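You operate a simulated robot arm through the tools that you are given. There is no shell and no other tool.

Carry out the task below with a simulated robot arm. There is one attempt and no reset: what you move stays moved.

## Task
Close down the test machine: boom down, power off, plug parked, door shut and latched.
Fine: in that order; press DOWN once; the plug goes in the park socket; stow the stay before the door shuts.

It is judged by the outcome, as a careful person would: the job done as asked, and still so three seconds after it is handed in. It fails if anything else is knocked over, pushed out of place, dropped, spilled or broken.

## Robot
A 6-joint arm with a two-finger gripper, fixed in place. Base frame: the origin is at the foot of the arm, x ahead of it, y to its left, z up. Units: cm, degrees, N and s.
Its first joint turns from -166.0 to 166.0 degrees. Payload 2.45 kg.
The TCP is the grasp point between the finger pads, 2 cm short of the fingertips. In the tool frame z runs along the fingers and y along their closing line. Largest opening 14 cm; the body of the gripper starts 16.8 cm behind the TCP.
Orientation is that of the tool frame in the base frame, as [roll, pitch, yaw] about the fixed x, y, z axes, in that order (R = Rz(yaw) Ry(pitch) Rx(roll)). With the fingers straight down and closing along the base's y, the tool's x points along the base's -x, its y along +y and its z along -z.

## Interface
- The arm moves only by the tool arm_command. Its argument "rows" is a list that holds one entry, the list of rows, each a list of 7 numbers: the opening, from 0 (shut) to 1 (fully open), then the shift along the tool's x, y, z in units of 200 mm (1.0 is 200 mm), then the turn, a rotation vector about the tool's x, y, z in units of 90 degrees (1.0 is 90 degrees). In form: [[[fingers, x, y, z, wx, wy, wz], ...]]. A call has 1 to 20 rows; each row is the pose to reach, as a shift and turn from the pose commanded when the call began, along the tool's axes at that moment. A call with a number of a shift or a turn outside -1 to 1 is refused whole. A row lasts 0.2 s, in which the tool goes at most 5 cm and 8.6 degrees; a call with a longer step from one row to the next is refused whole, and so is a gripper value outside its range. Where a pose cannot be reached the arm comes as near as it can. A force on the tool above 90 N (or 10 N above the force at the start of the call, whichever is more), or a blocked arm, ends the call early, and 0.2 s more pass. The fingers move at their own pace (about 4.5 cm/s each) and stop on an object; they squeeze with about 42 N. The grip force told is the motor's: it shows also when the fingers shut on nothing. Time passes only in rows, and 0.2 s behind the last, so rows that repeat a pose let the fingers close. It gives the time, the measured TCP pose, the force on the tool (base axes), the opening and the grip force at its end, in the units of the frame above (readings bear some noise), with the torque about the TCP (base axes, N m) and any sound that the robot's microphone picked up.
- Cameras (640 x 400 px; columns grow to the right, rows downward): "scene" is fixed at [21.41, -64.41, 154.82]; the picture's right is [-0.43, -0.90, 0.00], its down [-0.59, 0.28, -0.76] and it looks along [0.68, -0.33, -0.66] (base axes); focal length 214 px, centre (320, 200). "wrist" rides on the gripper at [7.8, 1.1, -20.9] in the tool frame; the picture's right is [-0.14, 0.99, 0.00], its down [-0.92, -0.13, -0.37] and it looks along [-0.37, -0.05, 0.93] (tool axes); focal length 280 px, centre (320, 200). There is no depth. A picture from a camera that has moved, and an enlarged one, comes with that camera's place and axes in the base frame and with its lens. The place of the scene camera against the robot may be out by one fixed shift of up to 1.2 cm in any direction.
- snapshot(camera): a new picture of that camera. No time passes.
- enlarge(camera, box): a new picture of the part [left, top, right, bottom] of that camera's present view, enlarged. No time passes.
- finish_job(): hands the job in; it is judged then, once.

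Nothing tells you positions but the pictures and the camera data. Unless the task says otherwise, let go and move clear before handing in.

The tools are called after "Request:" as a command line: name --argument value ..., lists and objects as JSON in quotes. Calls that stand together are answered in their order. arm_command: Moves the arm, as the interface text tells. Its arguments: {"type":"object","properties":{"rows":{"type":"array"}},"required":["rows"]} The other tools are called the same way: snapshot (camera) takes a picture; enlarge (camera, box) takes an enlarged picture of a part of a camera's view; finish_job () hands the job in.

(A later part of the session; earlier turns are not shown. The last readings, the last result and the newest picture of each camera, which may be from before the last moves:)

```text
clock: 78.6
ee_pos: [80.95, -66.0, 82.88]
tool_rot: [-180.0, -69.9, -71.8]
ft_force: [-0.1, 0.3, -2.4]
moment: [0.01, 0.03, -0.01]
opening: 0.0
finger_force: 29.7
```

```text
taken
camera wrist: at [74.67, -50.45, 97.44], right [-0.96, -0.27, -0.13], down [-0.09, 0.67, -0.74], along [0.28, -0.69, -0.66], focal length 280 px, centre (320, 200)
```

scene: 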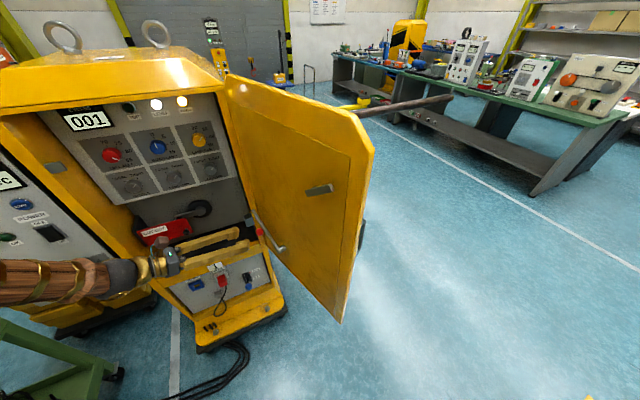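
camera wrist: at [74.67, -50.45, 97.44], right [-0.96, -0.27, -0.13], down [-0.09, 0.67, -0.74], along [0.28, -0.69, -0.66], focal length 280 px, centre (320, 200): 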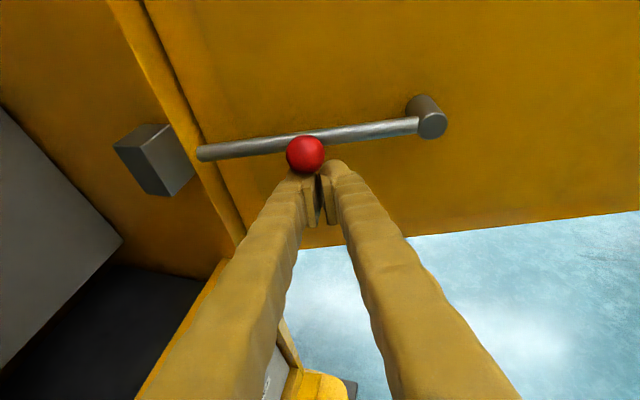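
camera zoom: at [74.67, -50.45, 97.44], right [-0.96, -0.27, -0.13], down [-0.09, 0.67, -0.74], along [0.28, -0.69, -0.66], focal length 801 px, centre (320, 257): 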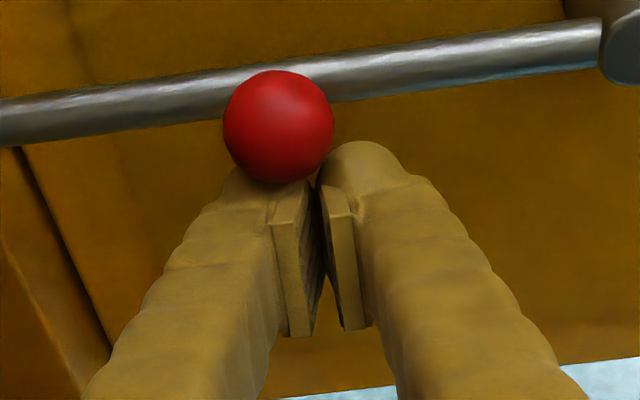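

The ball slipped again at level: the stay's tip is back at z 86, so level is the lower stop and the range is level to about 40° up. Stowed must therefore be lifted to the upper stop, clear of the block. I'll re-grip and raise it there.

Request:
arm_command --rows '[[[0.0, 0, 0, -0.15, 0, 0, 0], [0.1, 0.02, -0.01, -0.28, 0, 0, 0], [0.36, 0.09, -0.02, -0.294, 0, 0, 0], [0.36, 0.1635, -0.0294, -0.294, 0, 0, 0], [0.36, 0.1635, -0.0294, -0.294, 0, 0, 0], [0.36, 0.1635, -0.0294, -0.2, 0, 0, 0], [0.36, 0.1635, -0.0294, -0.12, 0, 0, 0], [0.36, 0.1635, -0.0294, -0.0438, 0, 0, 0], [0.36, 0.1635, -0.0294, -0.0438, 0, 0, 0]]]'

Request:
enlarge --camera "wrist" --box '[220, 110, 420, 250]'

```text
clock: 80.6
ee_pos: [81.7, -66.3, 86.25]
tool_rot: [179.9, -69.9, -71.8]
ft_force: [0.3, -1.1, -0.3]
moment: [0.0, -0.03, -0.02]
opening: 5.03
finger_force: 0.2
```

```text
2.86 times, centred on (320, 180) of wrist
camera zoom: at [75.3, -50.67, 100.85], right [-0.96, -0.27, -0.13], down [-0.09, 0.67, -0.74], along [0.28, -0.69, -0.66], focal length 801 px, centre (320, 257)
```

zoom: 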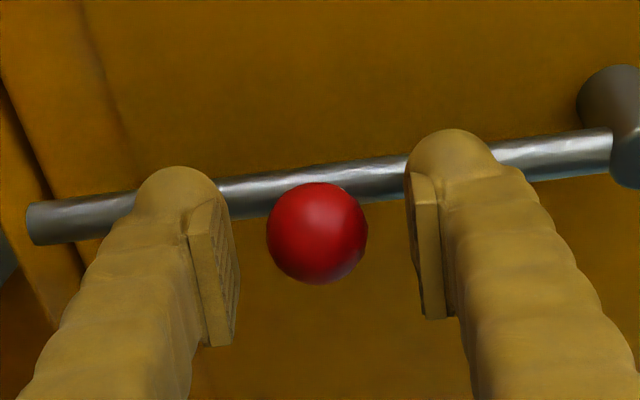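

Lined up. Gripping and lifting along the arc to about 30°.

Request:
arm_command --rows '[[[0.2, 0, 0, 0, 0, 0, 0], [0.0, 0, 0, 0, 0, 0, 0], [0.0, 0, 0, 0, 0, 0, 0], [0.0, 0, 0, 0, 0, 0, 0], [0.0, 0.0329, 0.0038, -0.012, 0, 0, 0], [0.0, 0.0658, 0.0077, -0.0239, 0, 0, 0], [0.0, 0.1057, 0.0191, -0.0385, 0, 0, 0], [0.0, 0.1456, 0.0305, -0.053, 0, 0, 0], [0.0, 0.1832, 0.049, -0.0667, 0, 0, 0], [0.0, 0.2208, 0.0675, -0.0804, 0, 0, 0], [0.0, 0.2208, 0.0675, -0.0804, 0, 0, 0]]]'

Request:
enlarge --camera "wrist" --box '[220, 110, 420, 250]'

```text
clock: 83.0
ee_pos: [80.64, -66.41, 91.25]
tool_rot: [-179.8, -70.1, -71.8]
ft_force: [71.2, 36.7, 34.8]
moment: [0.1, -1.08, 0.83]
opening: 2.87
finger_force: 45.0
```

```text
2.86 times, centred on (320, 180) of wrist
camera zoom: at [74.23, -50.81, 105.71], right [-0.95, -0.27, -0.13], down [-0.09, 0.67, -0.74], along [0.29, -0.69, -0.66], focal length 801 px, centre (320, 257)
```

zoom: 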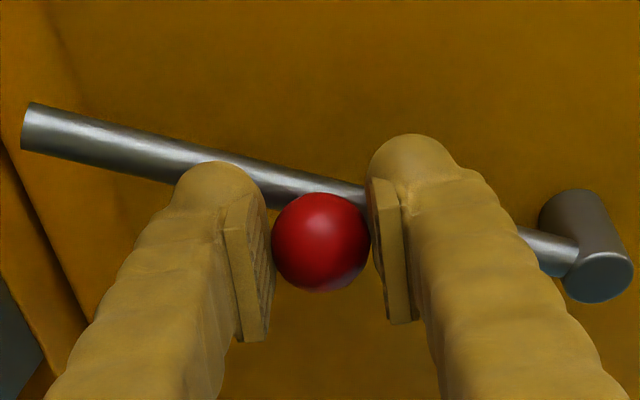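

The stay rose with the ball; the load shows I'm about 4 mm too far inward. Correcting outward and going on a little.

Request:
arm_command --rows '[[[0.0, 0.0094, -0.0175, -0.0034, 0, 0, 0], [0.0, 0.0094, -0.0175, -0.0034, 0, 0, 0], [0.0, 0.025, -0.0065, -0.009, 0, 0, 0], [0.0, 0.0409, 0.0045, -0.0149, 0, 0, 0], [0.0, 0.0409, 0.0045, -0.0149, 0, 0, 0]]]'

Request:
enlarge --camera "wrist" --box '[220, 110, 420, 250]'

```text
clock: 84.2
ee_pos: [80.32, -66.67, 91.83]
tool_rot: [-180.0, -69.9, -71.8]
ft_force: [29.3, 24.5, 22.6]
moment: [-0.05, -0.35, 0.4]
opening: 2.86
finger_force: 44.9
```

```text
2.86 times, centred on (320, 180) of wrist
camera zoom: at [73.97, -51.01, 106.4], right [-0.96, -0.27, -0.13], down [-0.09, 0.67, -0.74], along [0.28, -0.69, -0.66], focal length 801 px, centre (320, 257)
```

zoom: 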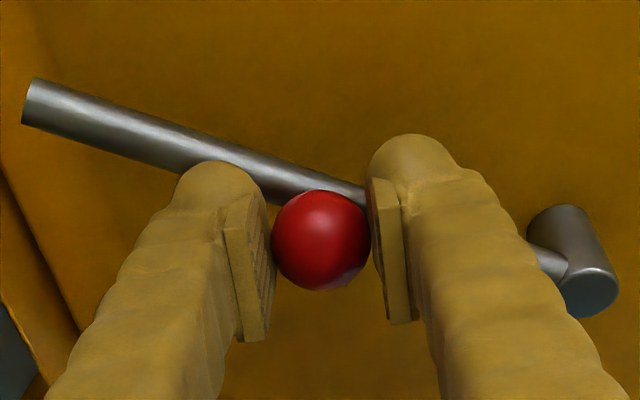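

Still swinging freely (no tangential resistance yet). A little further up towards the stop.

Request:
arm_command --rows '[[[0.0, 0.0053, -0.0083, -0.0019, 0, 0, 0], [0.0, 0.018, 0.0, -0.0066, 0, 0, 0], [0.0, 0.029, 0.0095, -0.0105, 0, 0, 0], [0.0, 0.039, 0.0187, -0.0142, 0, 0, 0], [0.0, 0.039, 0.0187, -0.0142, 0, 0, 0]]]'

Request:
enlarge --camera "wrist" --box '[220, 110, 420, 250]'

```text
clock: 85.4
ee_pos: [79.78, -66.8, 92.5]
tool_rot: [179.9, -69.8, -71.7]
ft_force: [-10.8, 18.1, -4.0]
moment: [0.47, 0.0, 0.0]
opening: 2.84
finger_force: 44.9
```

```text
2.86 times, centred on (320, 180) of wrist
camera zoom: at [73.56, -51.22, 107.17], right [-0.96, -0.26, -0.13], down [-0.09, 0.67, -0.74], along [0.28, -0.69, -0.66], focal length 801 px, centre (320, 257)
```

zoom: 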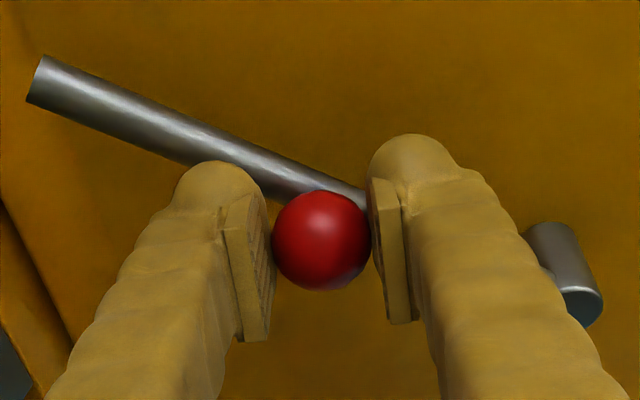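

Forces are low and the angle is close to the earlier stop. Nudging further along the arc, watching for the stop.

Request:
arm_command --rows '[[[0.0, 0.0115, 0.009, -0.0042, 0, 0, 0], [0.0, 0.023, 0.019, -0.0084, 0, 0, 0], [0.0, 0.033, 0.0285, -0.012, 0, 0, 0], [0.0, 0.033, 0.0285, -0.012, 0, 0, 0]]]'

Request:
enlarge --camera "wrist" --box '[220, 110, 420, 250]'

```text
clock: 86.4
ee_pos: [79.6, -66.87, 93.21]
tool_rot: [179.9, -69.8, -71.5]
ft_force: [31.8, 15.2, -28.8]
moment: [0.5, 0.0, 0.29]
opening: 2.84
finger_force: 44.9
```

```text
2.86 times, centred on (320, 180) of wrist
camera zoom: at [73.23, -51.22, 107.84], right [-0.95, -0.27, -0.13], down [-0.09, 0.67, -0.74], along [0.28, -0.69, -0.66], focal length 801 px, centre (320, 257)
```

zoom: 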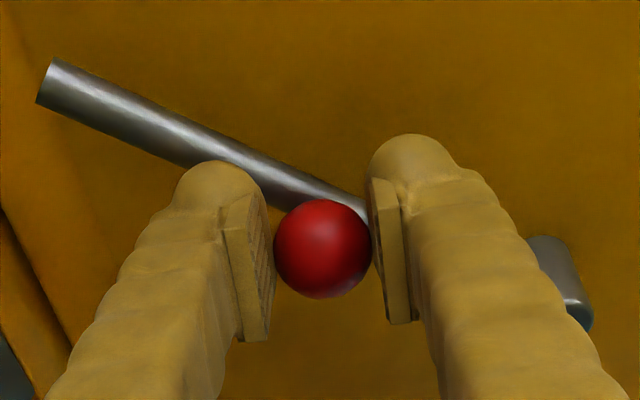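

At the upper stop now (44 N opposing). I'll ease off a touch, open, and withdraw to see whether the stay holds there.

Request:
arm_command --rows '[[[0.0, -0.008, -0.0065, 0.003, 0, 0, 0], [0.0, -0.008, -0.0065, 0.003, 0, 0, 0], [0.3, -0.008, -0.0065, 0.003, 0, 0, 0], [0.36, -0.008, -0.0065, 0.003, 0, 0, 0], [0.36, -0.008, -0.0065, 0.003, 0, 0, 0], [0.36, -0.008, -0.0065, -0.1, 0, 0, 0], [0.36, -0.008, -0.0065, -0.25, 0, 0, 0], [0.36, -0.008, -0.0065, -0.4, 0, 0, 0], [0.36, -0.008, -0.0065, -0.5, 0, 0, 0], [0.36, -0.008, -0.0065, -0.5, 0, 0, 0]]]'

Request:
snapshot --camera "wrist"

Request:
enlarge --camera "wrist" --box '[220, 110, 420, 250]'

Request:
snapshot --camera "scene"

```text
clock: 88.6
ee_pos: [76.67, -57.96, 96.91]
tool_rot: [-179.9, -69.9, -71.7]
ft_force: [0.9, 0.3, -0.2]
moment: [-0.02, 0.04, -0.01]
opening: 5.06
finger_force: 0.0
```

```text
taken
camera wrist: at [70.28, -42.23, 111.42], right [-0.96, -0.27, -0.13], down [-0.09, 0.67, -0.74], along [0.28, -0.69, -0.66], focal length 280 px, centre (320, 200)
```

wrist: 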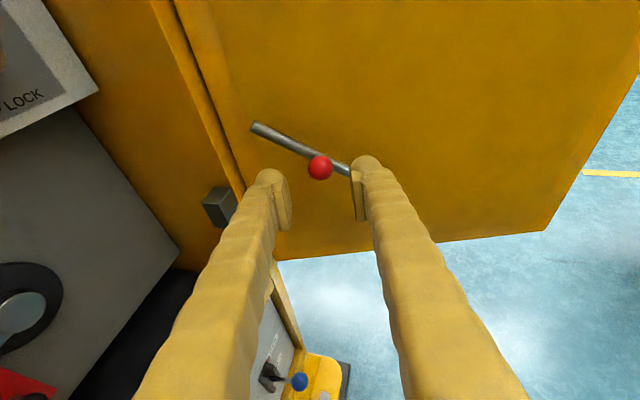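

```text
2.86 times, centred on (320, 180) of wrist
camera zoom: at [70.28, -42.23, 111.42], right [-0.96, -0.27, -0.13], down [-0.09, 0.67, -0.74], along [0.28, -0.69, -0.66], focal length 801 px, centre (320, 257)
```

zoom: 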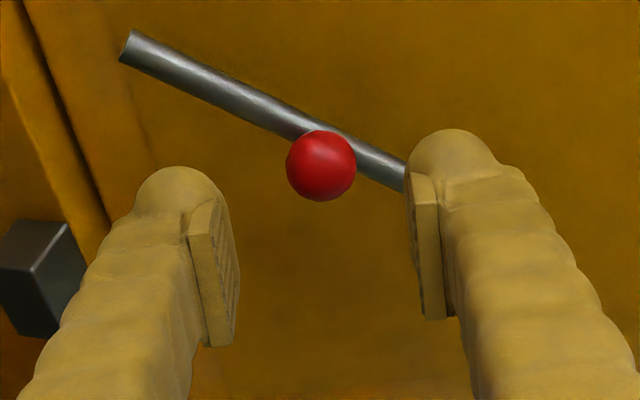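

```text
taken
```

scene: 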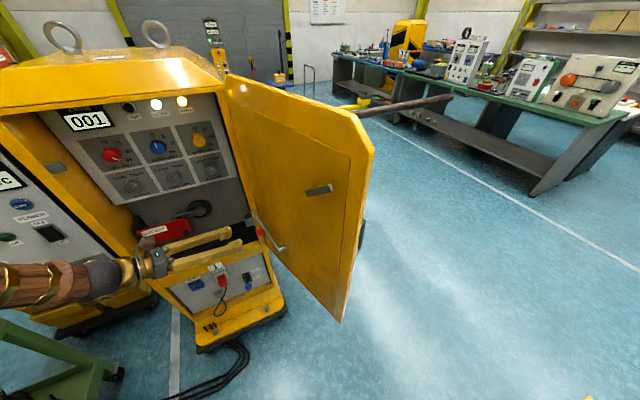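

The stay holds at its upper stop, clear of the block. Now the door: it has to be pushed shut from its outer side, so I'll retract, turn the tool to point down, and work round the door's free edge.

Request:
arm_command --rows '[[[0.3, -0.001, 0.02, -0.12, -0.0271, -0.0608, 0.0387], [0.2, -0.002, 0.05, -0.23, -0.0541, -0.1217, 0.0773], [0.1, -0.003, 0.09, -0.33, -0.0812, -0.1825, 0.116], [0.0, -0.004, 0.13, -0.43, -0.1083, -0.2433, 0.1546], [0.0, -0.006, 0.17, -0.53, -0.1353, -0.3042, 0.1933], [0.0, -0.007, 0.21, -0.62, -0.1624, -0.365, 0.232], [0.0, -0.008, 0.25, -0.69, -0.1895, -0.4258, 0.2706], [0.0, -0.009, 0.29, -0.75, -0.2165, -0.4867, 0.3093], [0.0, -0.01, 0.33, -0.81, -0.2436, -0.5475, 0.3479], [0.0, -0.011, 0.365, -0.86, -0.2707, -0.6083, 0.3866], [0.0, -0.0125, 0.4, -0.9, -0.2977, -0.6692, 0.4252], [0.0, -0.0135, 0.435, -0.93, -0.3248, -0.73, 0.4639], [0.0, -0.0135, 0.435, -0.93, -0.3248, -0.73, 0.4639]]]'

Request:
snapshot --camera "wrist"

Request:
snapshot --camera "scene"

```text
clock: 91.4
ee_pos: [62.92, -44.02, 102.75]
tool_rot: [179.9, 0.2, -119.6]
ft_force: [-0.6, 0.9, -0.7]
moment: [0.01, 0.03, 0.0]
opening: 0.0
finger_force: 29.4
```

```text
taken
camera wrist: at [58.0, -50.39, 123.73], right [-0.79, 0.61, 0.0], down [0.57, 0.73, 0.37], along [0.23, 0.29, -0.93], focal length 280 px, centre (320, 200)
```

wrist: 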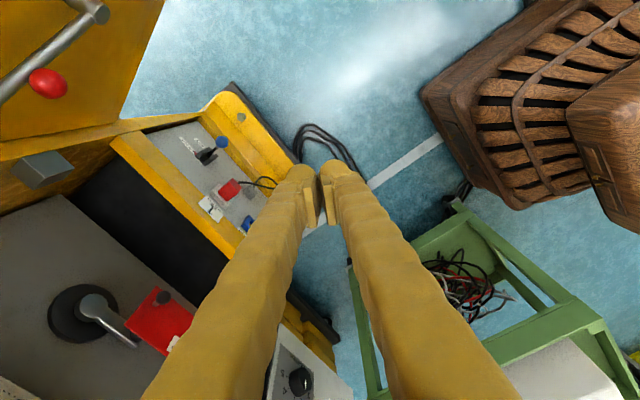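

```text
taken
```

scene: 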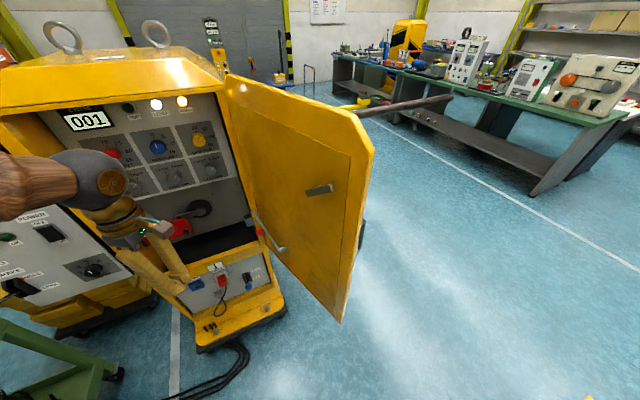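

Tool-down pose reached without trouble. Now turning the tool to point along +x and moving back towards the space in front of the door's free edge (about (45.5, -84.5)).

Request:
arm_command --rows '[[[0, 0.071, 0.034, 0.014, 0.0264, -0.0451, 0.0634], [0, 0.142, 0.068, 0.0275, 0.0527, -0.0902, 0.1269], [0, 0.213, 0.1015, 0.041, 0.0791, -0.1353, 0.1903], [0, 0.284, 0.1354, 0.055, 0.1054, -0.1804, 0.2538], [0, 0.355, 0.169, 0.069, 0.1318, -0.2255, 0.3172], [0, 0.426, 0.203, 0.0825, 0.1581, -0.2705, 0.3806], [0, 0.497, 0.237, 0.096, 0.1845, -0.3156, 0.4441], [0, 0.568, 0.271, 0.11, 0.2108, -0.3607, 0.5075], [0, 0.639, 0.305, 0.124, 0.2372, -0.4058, 0.571], [0, 0.71, 0.3385, 0.1375, 0.2635, -0.4509, 0.6344], [0, 0.71, 0.3385, 0.1375, 0.2635, -0.4509, 0.6344]]]'

Request:
snapshot --camera "wrist"

Request:
snapshot --camera "scene"

```text
clock: 93.8
ee_pos: [49.82, -52.88, 99.76]
tool_rot: [179.9, 45.0, 179.7]
ft_force: [0.5, -0.1, 0.5]
moment: [0.05, 0.0, 0.0]
opening: 0.0
finger_force: 29.6
```

```text
taken
camera wrist: at [29.55, -51.91, 109.2], right [0.1, 0.99, 0.1], down [0.39, -0.13, 0.91], along [0.92, -0.05, -0.4], focal length 280 px, centre (320, 200)
```

wrist: 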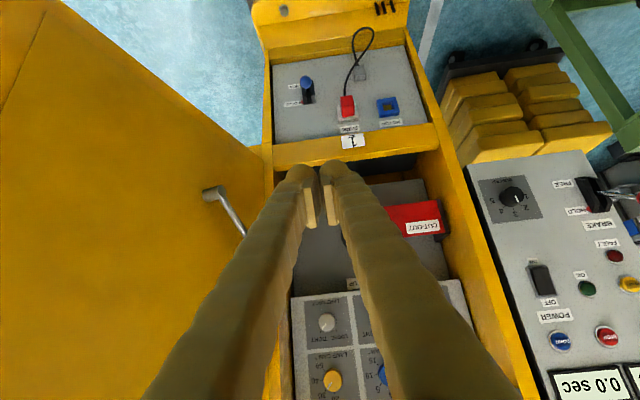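

```text
taken
```

scene: 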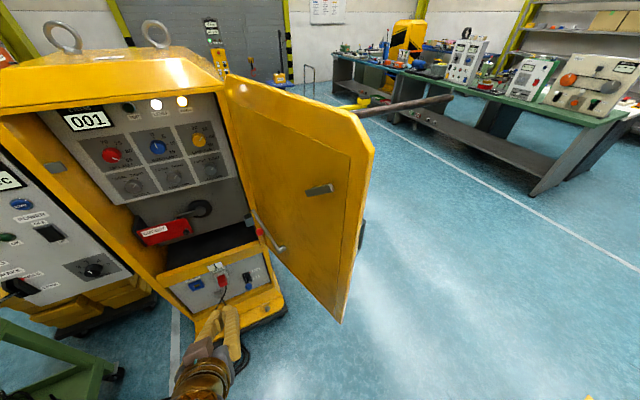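

Good. Moving back and sideways to bring the free edge of the door into view.

Request:
arm_command --rows '[[[0, 0.11, -0.131, -0.0566, 0, 0, 0], [0, 0.22, -0.262, -0.113, 0, 0, 0], [0, 0.331, -0.393, -0.17, 0, 0, 0], [0, 0.441, -0.524, -0.226, 0, 0, 0], [0, 0.5515, -0.655, -0.283, 0, 0, 0], [0, 0.5515, -0.655, -0.283, 0, 0, 0]]]'

Request:
snapshot --camera "wrist"

Request:
snapshot --camera "scene"

```text
clock: 95.2
ee_pos: [38.06, -65.9, 96.14]
tool_rot: [179.9, 45.0, 179.9]
ft_force: [-0.5, 0.9, -0.4]
moment: [0.0, 0.01, -0.01]
opening: 0.01
finger_force: 29.3
```

```text
taken
camera wrist: at [17.79, -64.94, 105.51], right [0.1, 0.99, 0.1], down [0.39, -0.13, 0.91], along [0.92, -0.05, -0.4], focal length 280 px, centre (320, 200)
```

wrist: 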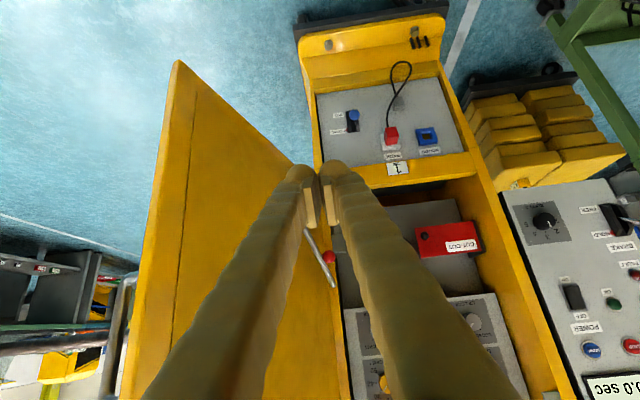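

```text
taken
```

scene: 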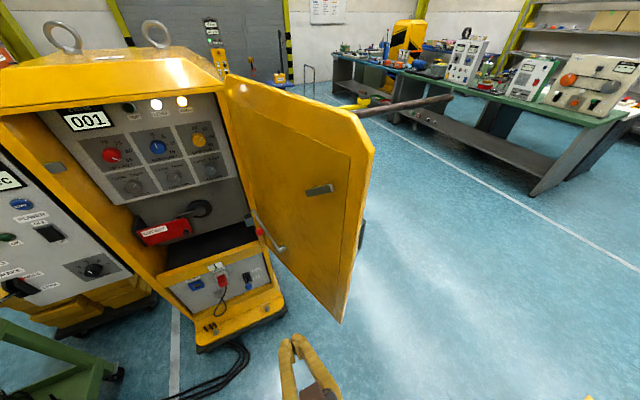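

The free edge and the outside handle are in view now. Zooming in to measure them.

Request:
enlarge --camera "wrist" --box '[60, 40, 300, 230]'

Request:
enlarge --camera "wrist" --box '[40, 220, 240, 400]'

Request:
enlarge --camera "wrist" --box '[40, 396, 240, 400]'

```text
2.11 times, centred on (180, 135) of wrist
camera zoom: at [17.79, -64.94, 105.51], right [0.1, 0.99, 0.1], down [0.39, -0.13, 0.91], along [0.92, -0.05, -0.4], focal length 590 px, centre (615, 337)
```

zoom: 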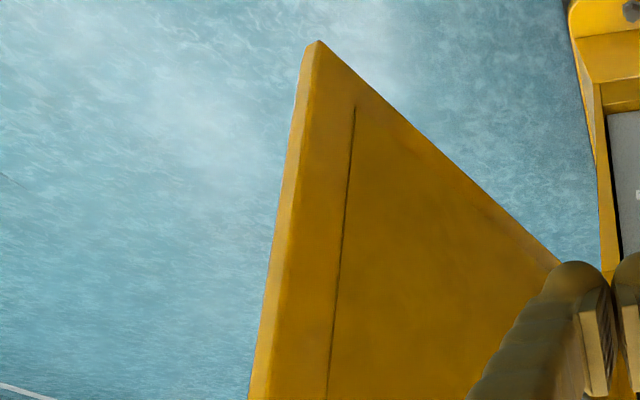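

```text
2.22 times, centred on (140, 310) of wrist
camera zoom: at [17.79, -64.94, 105.51], right [0.1, 0.99, 0.1], down [0.39, -0.13, 0.91], along [0.92, -0.05, -0.4], focal length 623 px, centre (720, -44)
```

zoom: 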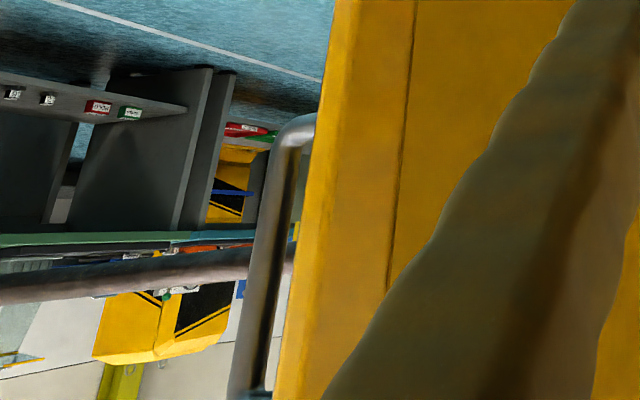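

```text
3.20 times, centred on (140, 398) of wrist
camera zoom: at [17.79, -64.94, 105.51], right [0.1, 0.99, 0.1], down [0.39, -0.13, 0.91], along [0.92, -0.05, -0.4], focal length 897 px, centre (896, -434)
```

zoom: 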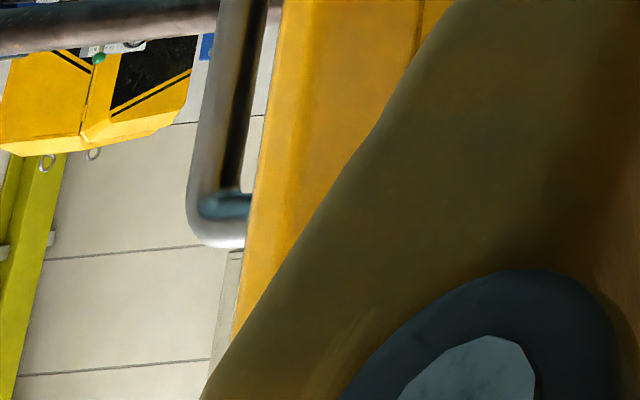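

The bottom free corner is confirmed at (45.3, -84.5, 69), the door is about 3 cm thick, and the outside handle spans z 98–111 at about (50, -90.6). I'll pass round the edge at x ≈ 36 and come in below the handle.

Request:
arm_command --rows '[[[0, 0.048, -0.126, 0.024, 0, -0.0278, 0], [0, 0.097, -0.252, 0.048, 0, -0.0556, 0], [0, 0.145, -0.3775, 0.072, 0, -0.0833, 0], [0, 0.193, -0.503, 0.096, 0, -0.1111, 0], [0, 0.242, -0.629, 0.12, 0, -0.1389, 0], [0, 0.29, -0.755, 0.144, 0, -0.1667, 0], [0, 0.29, -0.755, 0.144, 0, -0.1667, 0]]]'

Request:
snapshot --camera "wrist"

Request:
snapshot --camera "scene"

```text
clock: 96.8
ee_pos: [35.76, -81.15, 90.04]
tool_rot: [179.9, 60.0, 179.7]
ft_force: [0.0, -0.7, -0.2]
moment: [0.03, -0.02, 0.01]
opening: 0.0
finger_force: 29.6
```

```text
taken
camera wrist: at [13.87, -80.11, 93.79], right [0.07, 0.99, 0.12], down [0.14, -0.13, 0.98], along [0.99, -0.05, -0.15], focal length 280 px, centre (320, 200)
```

wrist: 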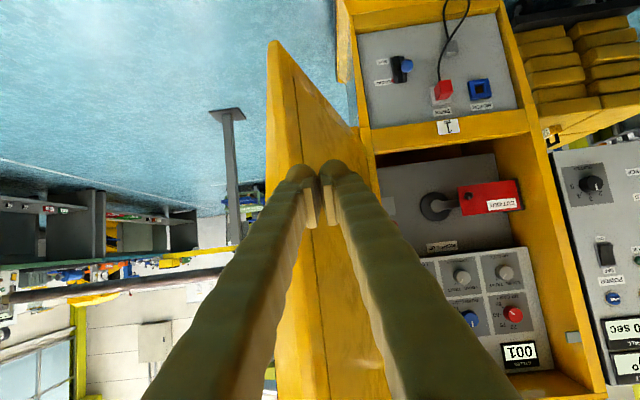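

```text
taken
```

scene: 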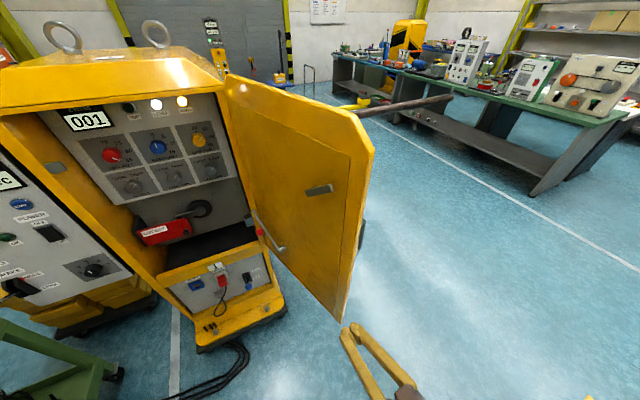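

Clear of the edge. Continuing round to the outer side.

Request:
arm_command --rows '[[[0, 0.051, -0.132, 0.0125, 0, -0.0222, 0], [0, 0.102, -0.264, 0.025, 0, -0.0444, 0], [0, 0.153, -0.396, 0.0375, 0, -0.0667, 0], [0, 0.204, -0.528, 0.05, 0, -0.0889, 0], [0, 0.2546, -0.66, 0.0625, 0, -0.1111, 0], [0, 0.3055, -0.7925, 0.075, 0, -0.1333, 0], [0, 0.3055, -0.7925, 0.075, 0, -0.1333, 0]]]'

Request:
snapshot --camera "wrist"

Request:
enlarge --camera "wrist" --box '[300, 60, 500, 400]'

```text
clock: 98.4
ee_pos: [34.16, -96.89, 84.08]
tool_rot: [179.9, 71.9, 179.8]
ft_force: [-0.1, 0.0, -0.2]
moment: [0.03, 0.01, -0.04]
opening: 0.01
finger_force: 29.7
```

```text
taken
camera wrist: at [11.97, -95.92, 83.15], right [0.04, 0.99, 0.13], down [-0.07, -0.13, 0.99], along [1.0, -0.05, 0.06], focal length 280 px, centre (320, 200)
```

wrist: 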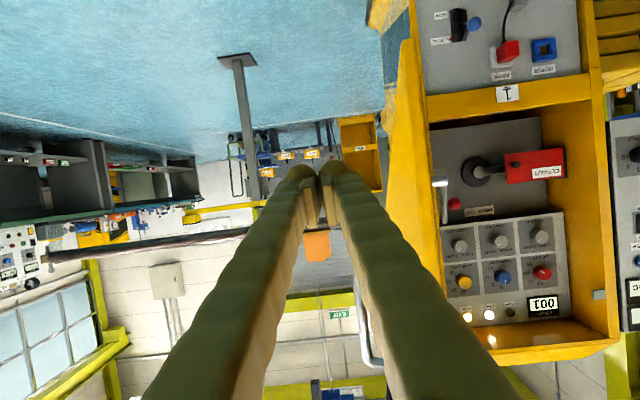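

```text
1.18 times, centred on (400, 230) of wrist
camera zoom: at [11.97, -95.92, 83.15], right [0.04, 0.99, 0.13], down [-0.07, -0.13, 0.99], along [1.0, -0.05, 0.06], focal length 330 px, centre (226, 165)
```

zoom: 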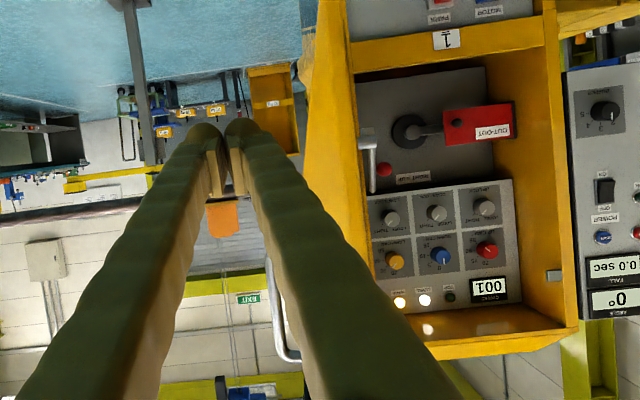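

I can see the door edge-on; its outer corner is near (46.8, -89.2). Moving forward so the closed fingers lie along the outer face, below the handle.

Request:
arm_command --rows '[[[0, -0.034, 0.004, 0.139, 0, 0, 0], [0, -0.068, 0.007, 0.278, 0, 0, 0], [0, -0.102, 0.011, 0.417, 0, 0, 0], [0, -0.136, 0.014, 0.557, 0, 0, 0], [0, -0.17, 0.018, 0.696, 0, 0, 0], [0, -0.204, 0.021, 0.835, 0, 0, 0], [0, -0.2375, 0.025, 0.974, 0, 0, 0], [0, -0.2375, 0.025, 0.974, 0, 0, 0]]]'

Request:
snapshot --camera "wrist"

Request:
snapshot --camera "scene"

```text
clock: 100.2
ee_pos: [54.07, -96.68, 82.3]
tool_rot: [179.9, 71.9, 179.7]
ft_force: [0.6, -0.4, 1.4]
moment: [0.0, 0.02, 0.02]
opening: 0.0
finger_force: 29.5
```

```text
taken
camera wrist: at [31.87, -95.62, 81.51], right [0.04, 0.99, 0.13], down [-0.07, -0.13, 0.99], along [1.0, -0.05, 0.06], focal length 280 px, centre (320, 200)
```

wrist: 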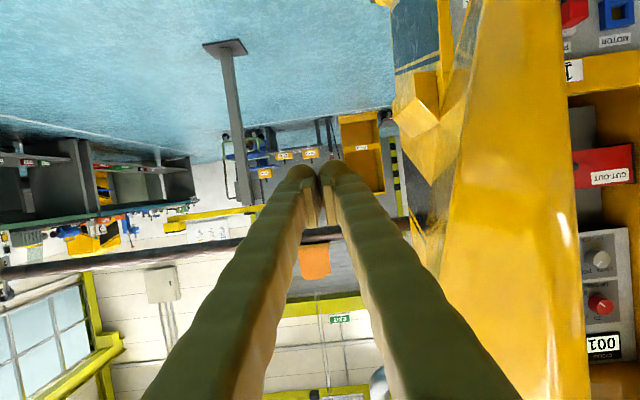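

```text
taken
```

scene: 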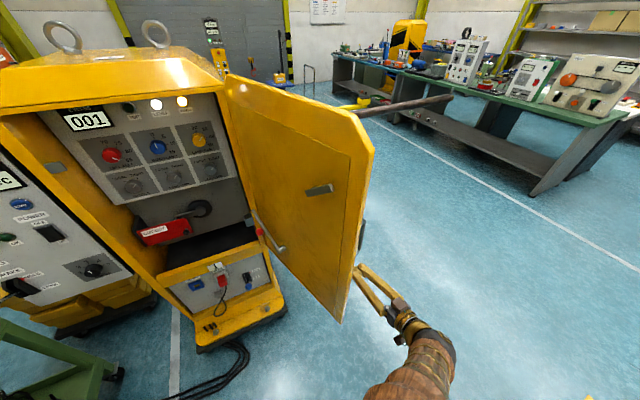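

The closed fingers lie along the door's outer side with clear space. Sweeping towards +y, slowly once near contact, to start the door closing.

Request:
arm_command --rows '[[[0, 0, 0.1, 0, 0, 0, 0], [0, 0, 0.2, 0, 0, 0, 0], [0, 0, 0.25, 0, 0, 0, 0], [0, 0, 0.3, 0, 0, 0, 0], [0, 0, 0.35, 0, 0, 0, 0], [0, 0, 0.4, 0, 0, 0, 0], [0, 0, 0.45, 0, 0, 0, 0], [0, 0, 0.5, 0, 0, 0, 0], [0, 0, 0.55, 0, 0, 0, 0], [0, 0, 0.6, 0, 0, 0, 0], [0, 0, 0.65, 0, 0, 0, 0], [0, 0, 0.7, 0, 0, 0, 0]]]'

Request:
snapshot --camera "wrist"

Request:
snapshot --camera "scene"

```text
clock: 102.8
ee_pos: [54.27, -82.36, 82.49]
tool_rot: [179.8, 71.9, 179.7]
ft_force: [0.0, 0.8, -0.4]
moment: [-0.01, -0.01, 0.01]
opening: 0.0
finger_force: 29.6
```

```text
taken
camera wrist: at [31.95, -81.43, 81.52], right [0.04, 0.99, 0.13], down [-0.07, -0.13, 0.99], along [1.0, -0.05, 0.06], focal length 280 px, centre (320, 200)
```

wrist: 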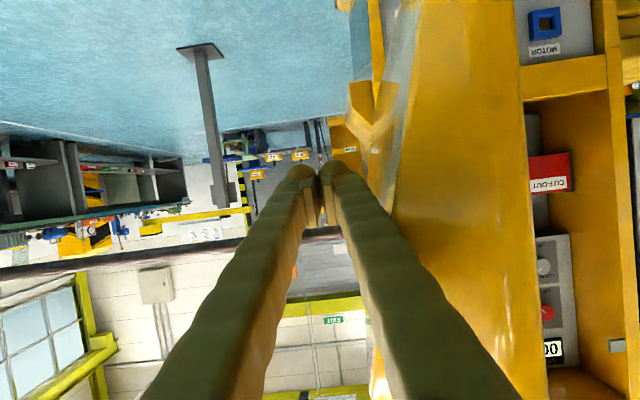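

```text
taken
```

scene: 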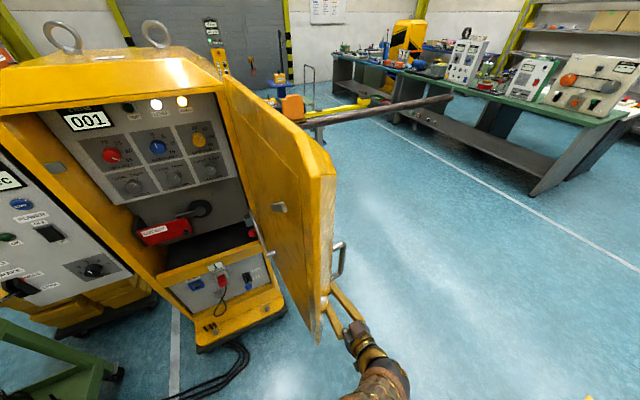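

The door is closing with the push and almost no resistance. I'll check that the stay is still up.

Request:
enlarge --camera "scene" --box '[225, 195, 305, 265]'

```text
5.71 times, centred on (265, 230) of scene
camera zoom: at [21.41, -64.41, 154.82], right [-0.43, -0.9, 0.0], down [-0.59, 0.28, -0.76], along [0.68, -0.33, -0.66], focal length 1226 px, centre (634, 29)
```

zoom: 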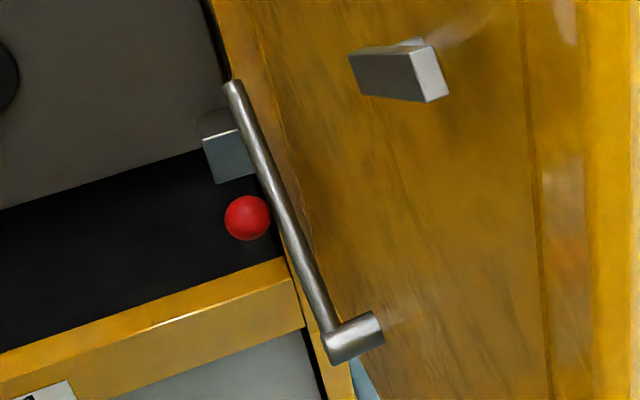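

The stay is still up and its tip is above the block. Continuing the sweep while easing the tilt to keep the wrist in reach.

Request:
arm_command --rows '[[[0, 0, 0.06, 0, 0, 0.0145, 0], [0, 0, 0.12, 0, 0, 0.029, 0], [0, 0, 0.18, 0, 0, 0.0436, 0], [0, 0, 0.24, 0, 0, 0.058, 0], [0, 0, 0.3, 0, 0, 0.0727, 0], [0, 0, 0.36, 0, 0, 0.0872, 0], [0, 0, 0.42, 0, 0, 0.1018, 0], [0, 0, 0.48, 0, 0, 0.1163, 0], [0, 0, 0.54, 0, 0, 0.1308, 0], [0, 0, 0.6, 0, 0, 0.1454, 0], [0, 0, 0.66, 0, 0, 0.16, 0], [0, 0, 0.72, 0, 0, 0.1744, 0], [0, 0, 0.78, 0, 0, 0.189, 0]]]'

Request:
snapshot --camera "wrist"

Request:
snapshot --camera "scene"

```text
clock: 105.6
ee_pos: [54.23, -66.94, 82.33]
tool_rot: [179.9, 54.9, 179.7]
ft_force: [-0.5, 0.3, 0.4]
moment: [-0.02, 0.02, -0.01]
opening: 0.0
finger_force: 29.1
```

```text
taken
camera wrist: at [32.71, -65.82, 88.18], right [0.08, 0.99, 0.11], down [0.23, -0.13, 0.97], along [0.97, -0.05, -0.24], focal length 280 px, centre (320, 200)
```

wrist: 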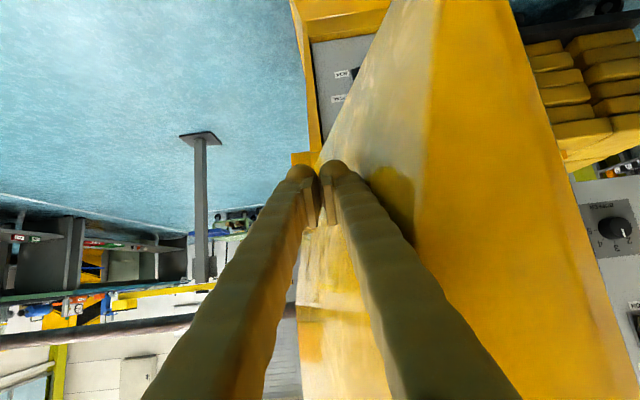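

```text
taken
```

scene: 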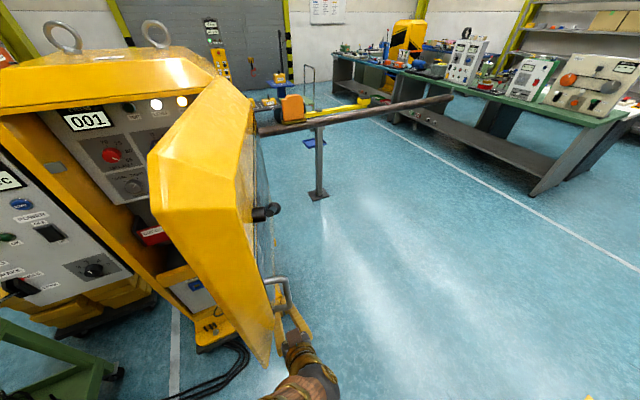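

The door is swinging well, and I can now see a black latch lever on its outer face. Zooming in on it.

Request:
enlarge --camera "scene" --box '[220, 170, 320, 260]'

Request:
enlarge --camera "scene" --box '[220, 250, 340, 370]'

```text
4.44 times, centred on (270, 215) of scene
camera zoom: at [21.41, -64.41, 154.82], right [-0.43, -0.9, 0.0], down [-0.59, 0.28, -0.76], along [0.68, -0.33, -0.66], focal length 953 px, centre (542, 133)
```

zoom: 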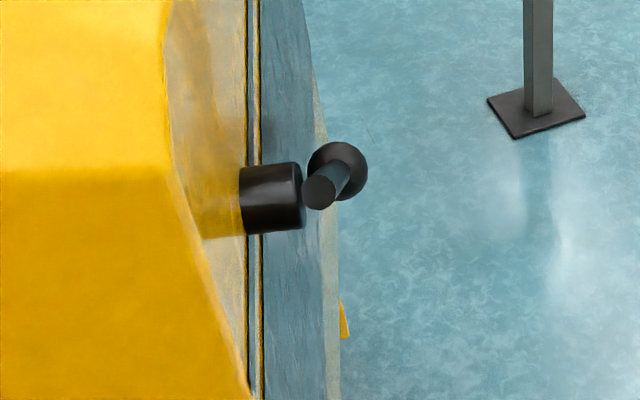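

```text
3.33 times, centred on (280, 310) of scene
camera zoom: at [21.41, -64.41, 154.82], right [-0.43, -0.9, 0.0], down [-0.59, 0.28, -0.76], along [0.68, -0.33, -0.66], focal length 715 px, centre (453, -167)
```

zoom: 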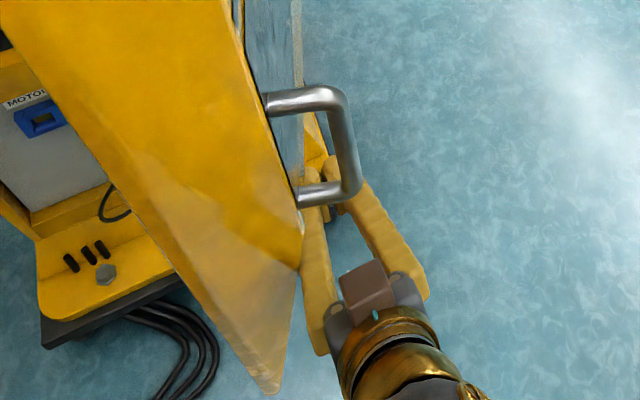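

The latch lever is a crank on the outer face near the top of the free side. The door has coasted to about 70° open. I'll turn the tool to face it squarely from outside so that I can push with the fingertips.

Request:
arm_command --rows '[[[0, -0.009, -0.004, -0.006, -0.0533, 0.013, -0.0447], [0, -0.017, -0.0075, -0.012, -0.1065, 0.026, -0.0894], [0, -0.026, -0.011, -0.018, -0.1598, 0.039, -0.1341], [0, -0.035, -0.015, -0.0245, -0.213, 0.052, -0.1788], [0, -0.043, -0.019, -0.031, -0.2663, 0.065, -0.2235], [0, -0.052, -0.0225, -0.037, -0.3196, 0.078, -0.2682], [0, -0.061, -0.026, -0.043, -0.3728, 0.091, -0.3129], [0, -0.0695, -0.03, -0.049, -0.4261, 0.104, -0.3576], [0, -0.0695, -0.03, -0.049, -0.4261, 0.104, -0.3576]]]'

Request:
snapshot --camera "wrist"

Request:
snapshot --camera "scene"

```text
clock: 107.6
ee_pos: [54.18, -67.43, 84.27]
tool_rot: [179.9, 45.1, -130.1]
ft_force: [0.7, 0.1, -0.5]
moment: [0.0, -0.01, 0.02]
opening: 0.0
finger_force: 29.4
```

```text
taken
camera wrist: at [40.37, -82.43, 93.55], right [-0.7, 0.71, 0.1], down [0.35, 0.22, 0.91], along [0.63, 0.67, -0.4], focal length 280 px, centre (320, 200)
```

wrist: 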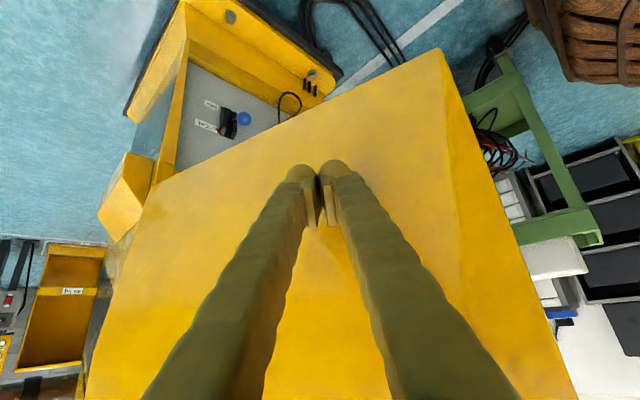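

```text
taken
```

scene: 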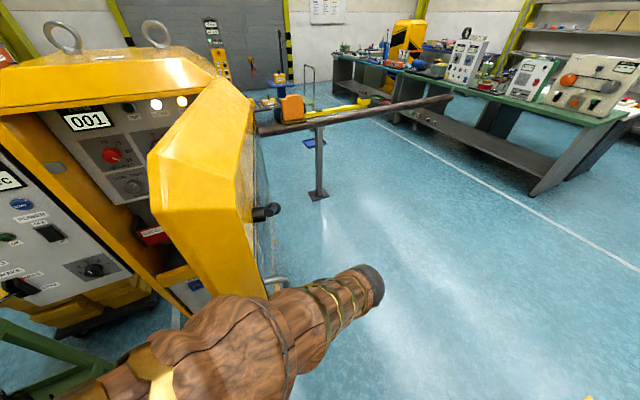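

Now facing the outer face, with the arm well clear of the handle. Pushing the door on along its arc, contacting about 12 cm in from the free edge below the handle.

Request:
arm_command --rows '[[[0, -0.06, 0.081, 0.06, 0, 0, 0], [0, -0.1205, 0.1625, 0.1205, 0, 0, 0], [0, -0.157, 0.184, 0.157, 0, 0, 0], [0, -0.193, 0.2055, 0.193, 0, 0, 0], [0, -0.23, 0.227, 0.23, 0, 0, 0], [0, -0.266, 0.2485, 0.266, 0, 0, 0], [0, -0.303, 0.27, 0.303, 0, 0, 0], [0, -0.339, 0.2915, 0.339, 0, 0, 0], [0, -0.377, 0.303, 0.377, 0, 0, 0], [0, -0.4155, 0.315, 0.4155, 0, 0, 0], [0, -0.454, 0.327, 0.454, 0, 0, 0], [0, -0.492, 0.339, 0.492, 0, 0, 0], [0, -0.53, 0.351, 0.53, 0, 0, 0], [0, -0.569, 0.3625, 0.569, 0, 0, 0]]]'

Request:
snapshot --camera "wrist"

Request:
snapshot --camera "scene"

```text
clock: 110.6
ee_pos: [59.08, -50.36, 84.17]
tool_rot: [179.9, 45.0, -130.2]
ft_force: [0.0, 0.3, 0.4]
moment: [-0.03, -0.01, -0.02]
opening: 0.01
finger_force: 28.9
```

```text
taken
camera wrist: at [45.19, -65.43, 93.51], right [-0.7, 0.71, 0.1], down [0.35, 0.22, 0.91], along [0.63, 0.67, -0.4], focal length 280 px, centre (320, 200)
```

wrist: 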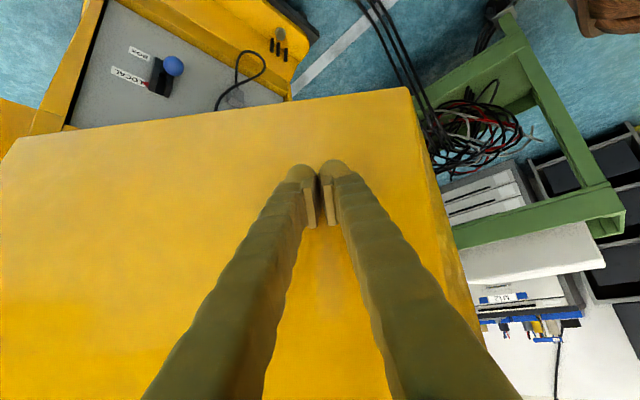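

```text
taken
```

scene: 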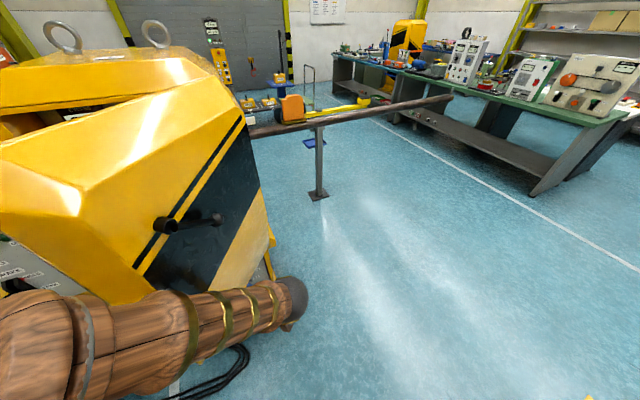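

The door is past half closed. Turning gradually as I keep pushing.

Request:
arm_command --rows '[[[0, -0.048, 0.002, 0.048, 0.0157, 0, 0.0157], [0, -0.095, 0.005, 0.095, 0.0314, 0, 0.0314], [0, -0.143, 0.007, 0.143, 0.0471, 0, 0.0471], [0, -0.19, 0.009, 0.19, 0.0628, 0, 0.0628], [0, -0.238, 0.0115, 0.238, 0.0785, 0, 0.0785], [0, -0.286, 0.014, 0.286, 0.0942, 0, 0.0942], [0, -0.333, 0.016, 0.333, 0.1099, 0, 0.1099], [0, -0.381, 0.018, 0.381, 0.1256, 0, 0.1256], [0, -0.428, 0.021, 0.428, 0.1413, 0, 0.1413], [0, -0.476, 0.023, 0.476, 0.157, 0, 0.157], [0, -0.476, 0.023, 0.476, 0.157, 0, 0.157]]]'

Request:
snapshot --camera "wrist"

Request:
snapshot --camera "scene"

```text
clock: 113.0
ee_pos: [67.36, -39.75, 84.32]
tool_rot: [179.9, 45.0, -150.1]
ft_force: [-0.4, 0.1, -0.8]
moment: [0.03, -0.02, 0.01]
opening: 0.02
finger_force: 29.0
```

```text
taken
camera wrist: at [49.25, -49.08, 93.6], right [-0.41, 0.91, 0.1], down [0.4, 0.08, 0.91], along [0.82, 0.41, -0.4], focal length 280 px, centre (320, 200)
```

wrist: 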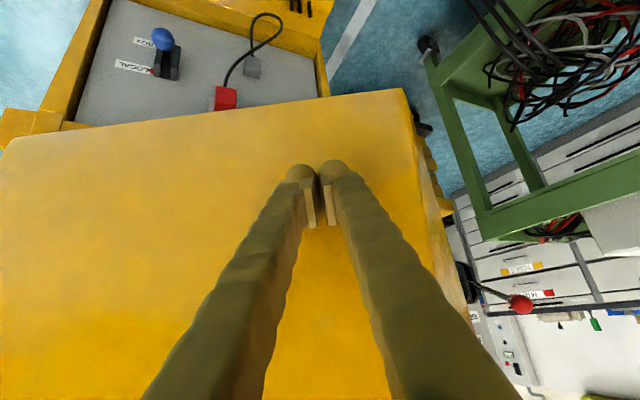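

```text
taken
```

scene: 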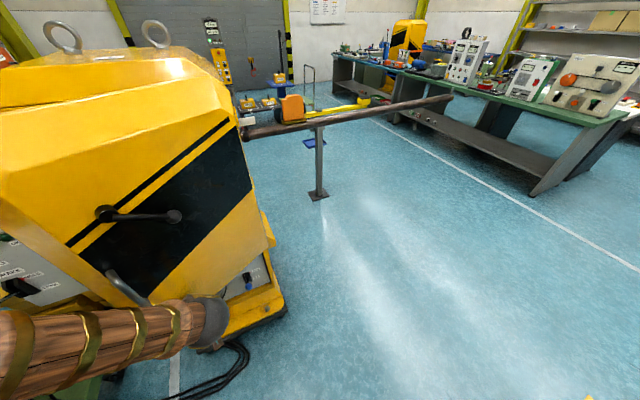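

About 25° left to close. Continuing the push until nearly shut, then I'll look at the latch before the last bit.

Request:
arm_command --rows '[[[0, -0.046, -0.001, 0.046, 0.0151, 0, 0.0151], [0, -0.091, -0.002, 0.091, 0.0302, 0, 0.0302], [0, -0.137, -0.003, 0.137, 0.0452, 0, 0.0452], [0, -0.182, -0.004, 0.182, 0.0603, 0, 0.0603], [0, -0.227, -0.005, 0.227, 0.0754, 0, 0.0754], [0, -0.273, -0.0055, 0.273, 0.0905, 0, 0.0905], [0, -0.318, -0.0065, 0.318, 0.1055, 0, 0.1055], [0, -0.364, -0.0075, 0.364, 0.1206, 0, 0.1206], [0, -0.409, -0.008, 0.409, 0.1357, 0, 0.1357], [0, -0.455, -0.009, 0.455, 0.1508, 0, 0.1508], [0, -0.5, -0.01, 0.5, 0.1658, 0, 0.1658], [0, -0.546, -0.011, 0.546, 0.1809, 0, 0.1809], [0, -0.546, -0.011, 0.546, 0.1809, 0, 0.1809]]]'

Request:
snapshot --camera "wrist"

Request:
snapshot --camera "scene"

```text
clock: 115.8
ee_pos: [80.81, -32.44, 84.27]
tool_rot: [179.8, 44.9, -173.3]
ft_force: [-0.4, 0.4, -0.4]
moment: [-0.01, 0.03, 0.01]
opening: 0.0
finger_force: 29.3
```

```text
taken
camera wrist: at [60.57, -33.88, 93.57], right [-0.02, 0.99, 0.1], down [0.4, -0.08, 0.91], along [0.91, 0.06, -0.4], focal length 280 px, centre (320, 200)
```

wrist: 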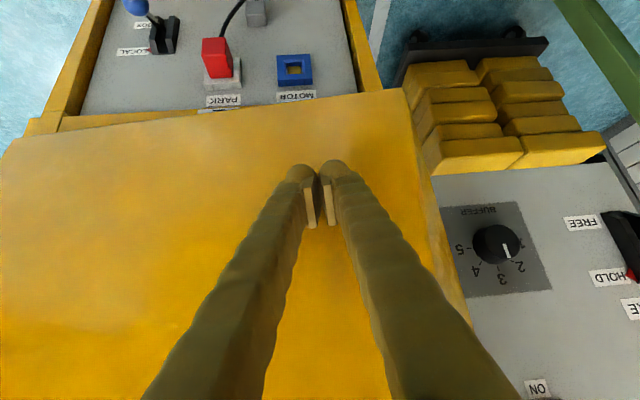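

```text
taken
```

scene: 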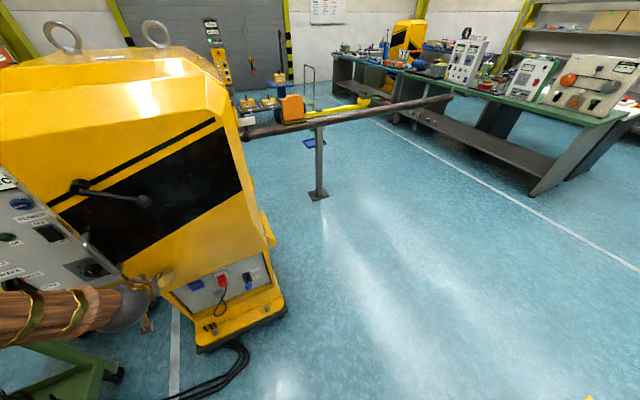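

The door is nearly shut. Looking closely at the latch crank and the door edges.

Request:
enlarge --camera "scene" --box '[30, 150, 190, 270]'

Request:
enlarge --camera "scene" --box '[0, 60, 260, 240]'

Request:
enlarge --camera "scene" --box '[100, 200, 300, 330]'

```text
3.33 times, centred on (110, 210) of scene
camera zoom: at [21.41, -64.41, 154.82], right [-0.43, -0.9, 0.0], down [-0.59, 0.28, -0.76], along [0.68, -0.33, -0.66], focal length 715 px, centre (1020, 167)
```

zoom: 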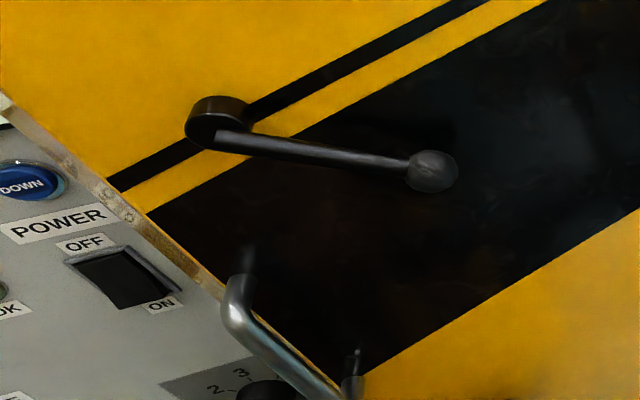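

```text
2.22 times, centred on (130, 150) of scene
camera zoom: at [21.41, -64.41, 154.82], right [-0.43, -0.9, 0.0], down [-0.59, 0.28, -0.76], along [0.68, -0.33, -0.66], focal length 477 px, centre (742, 311)
```

zoom: 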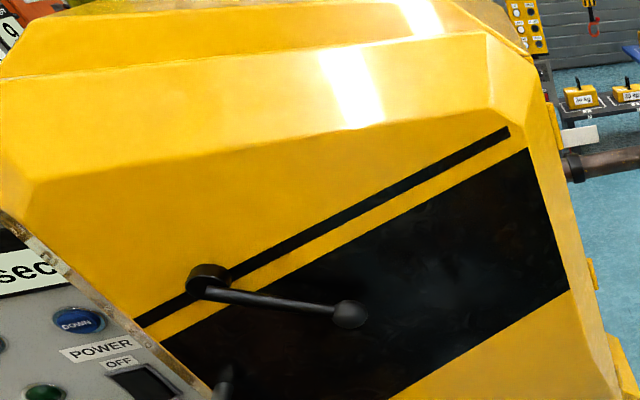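

```text
3.08 times, centred on (200, 265) of scene
camera zoom: at [21.41, -64.41, 154.82], right [-0.43, -0.9, 0.0], down [-0.59, 0.28, -0.76], along [0.68, -0.33, -0.66], focal length 660 px, centre (689, 0)
```

zoom: 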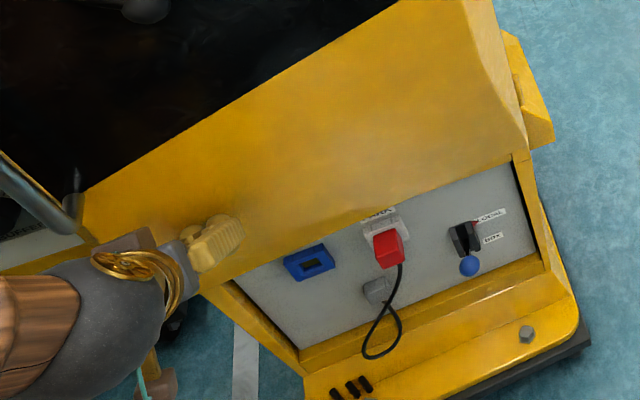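

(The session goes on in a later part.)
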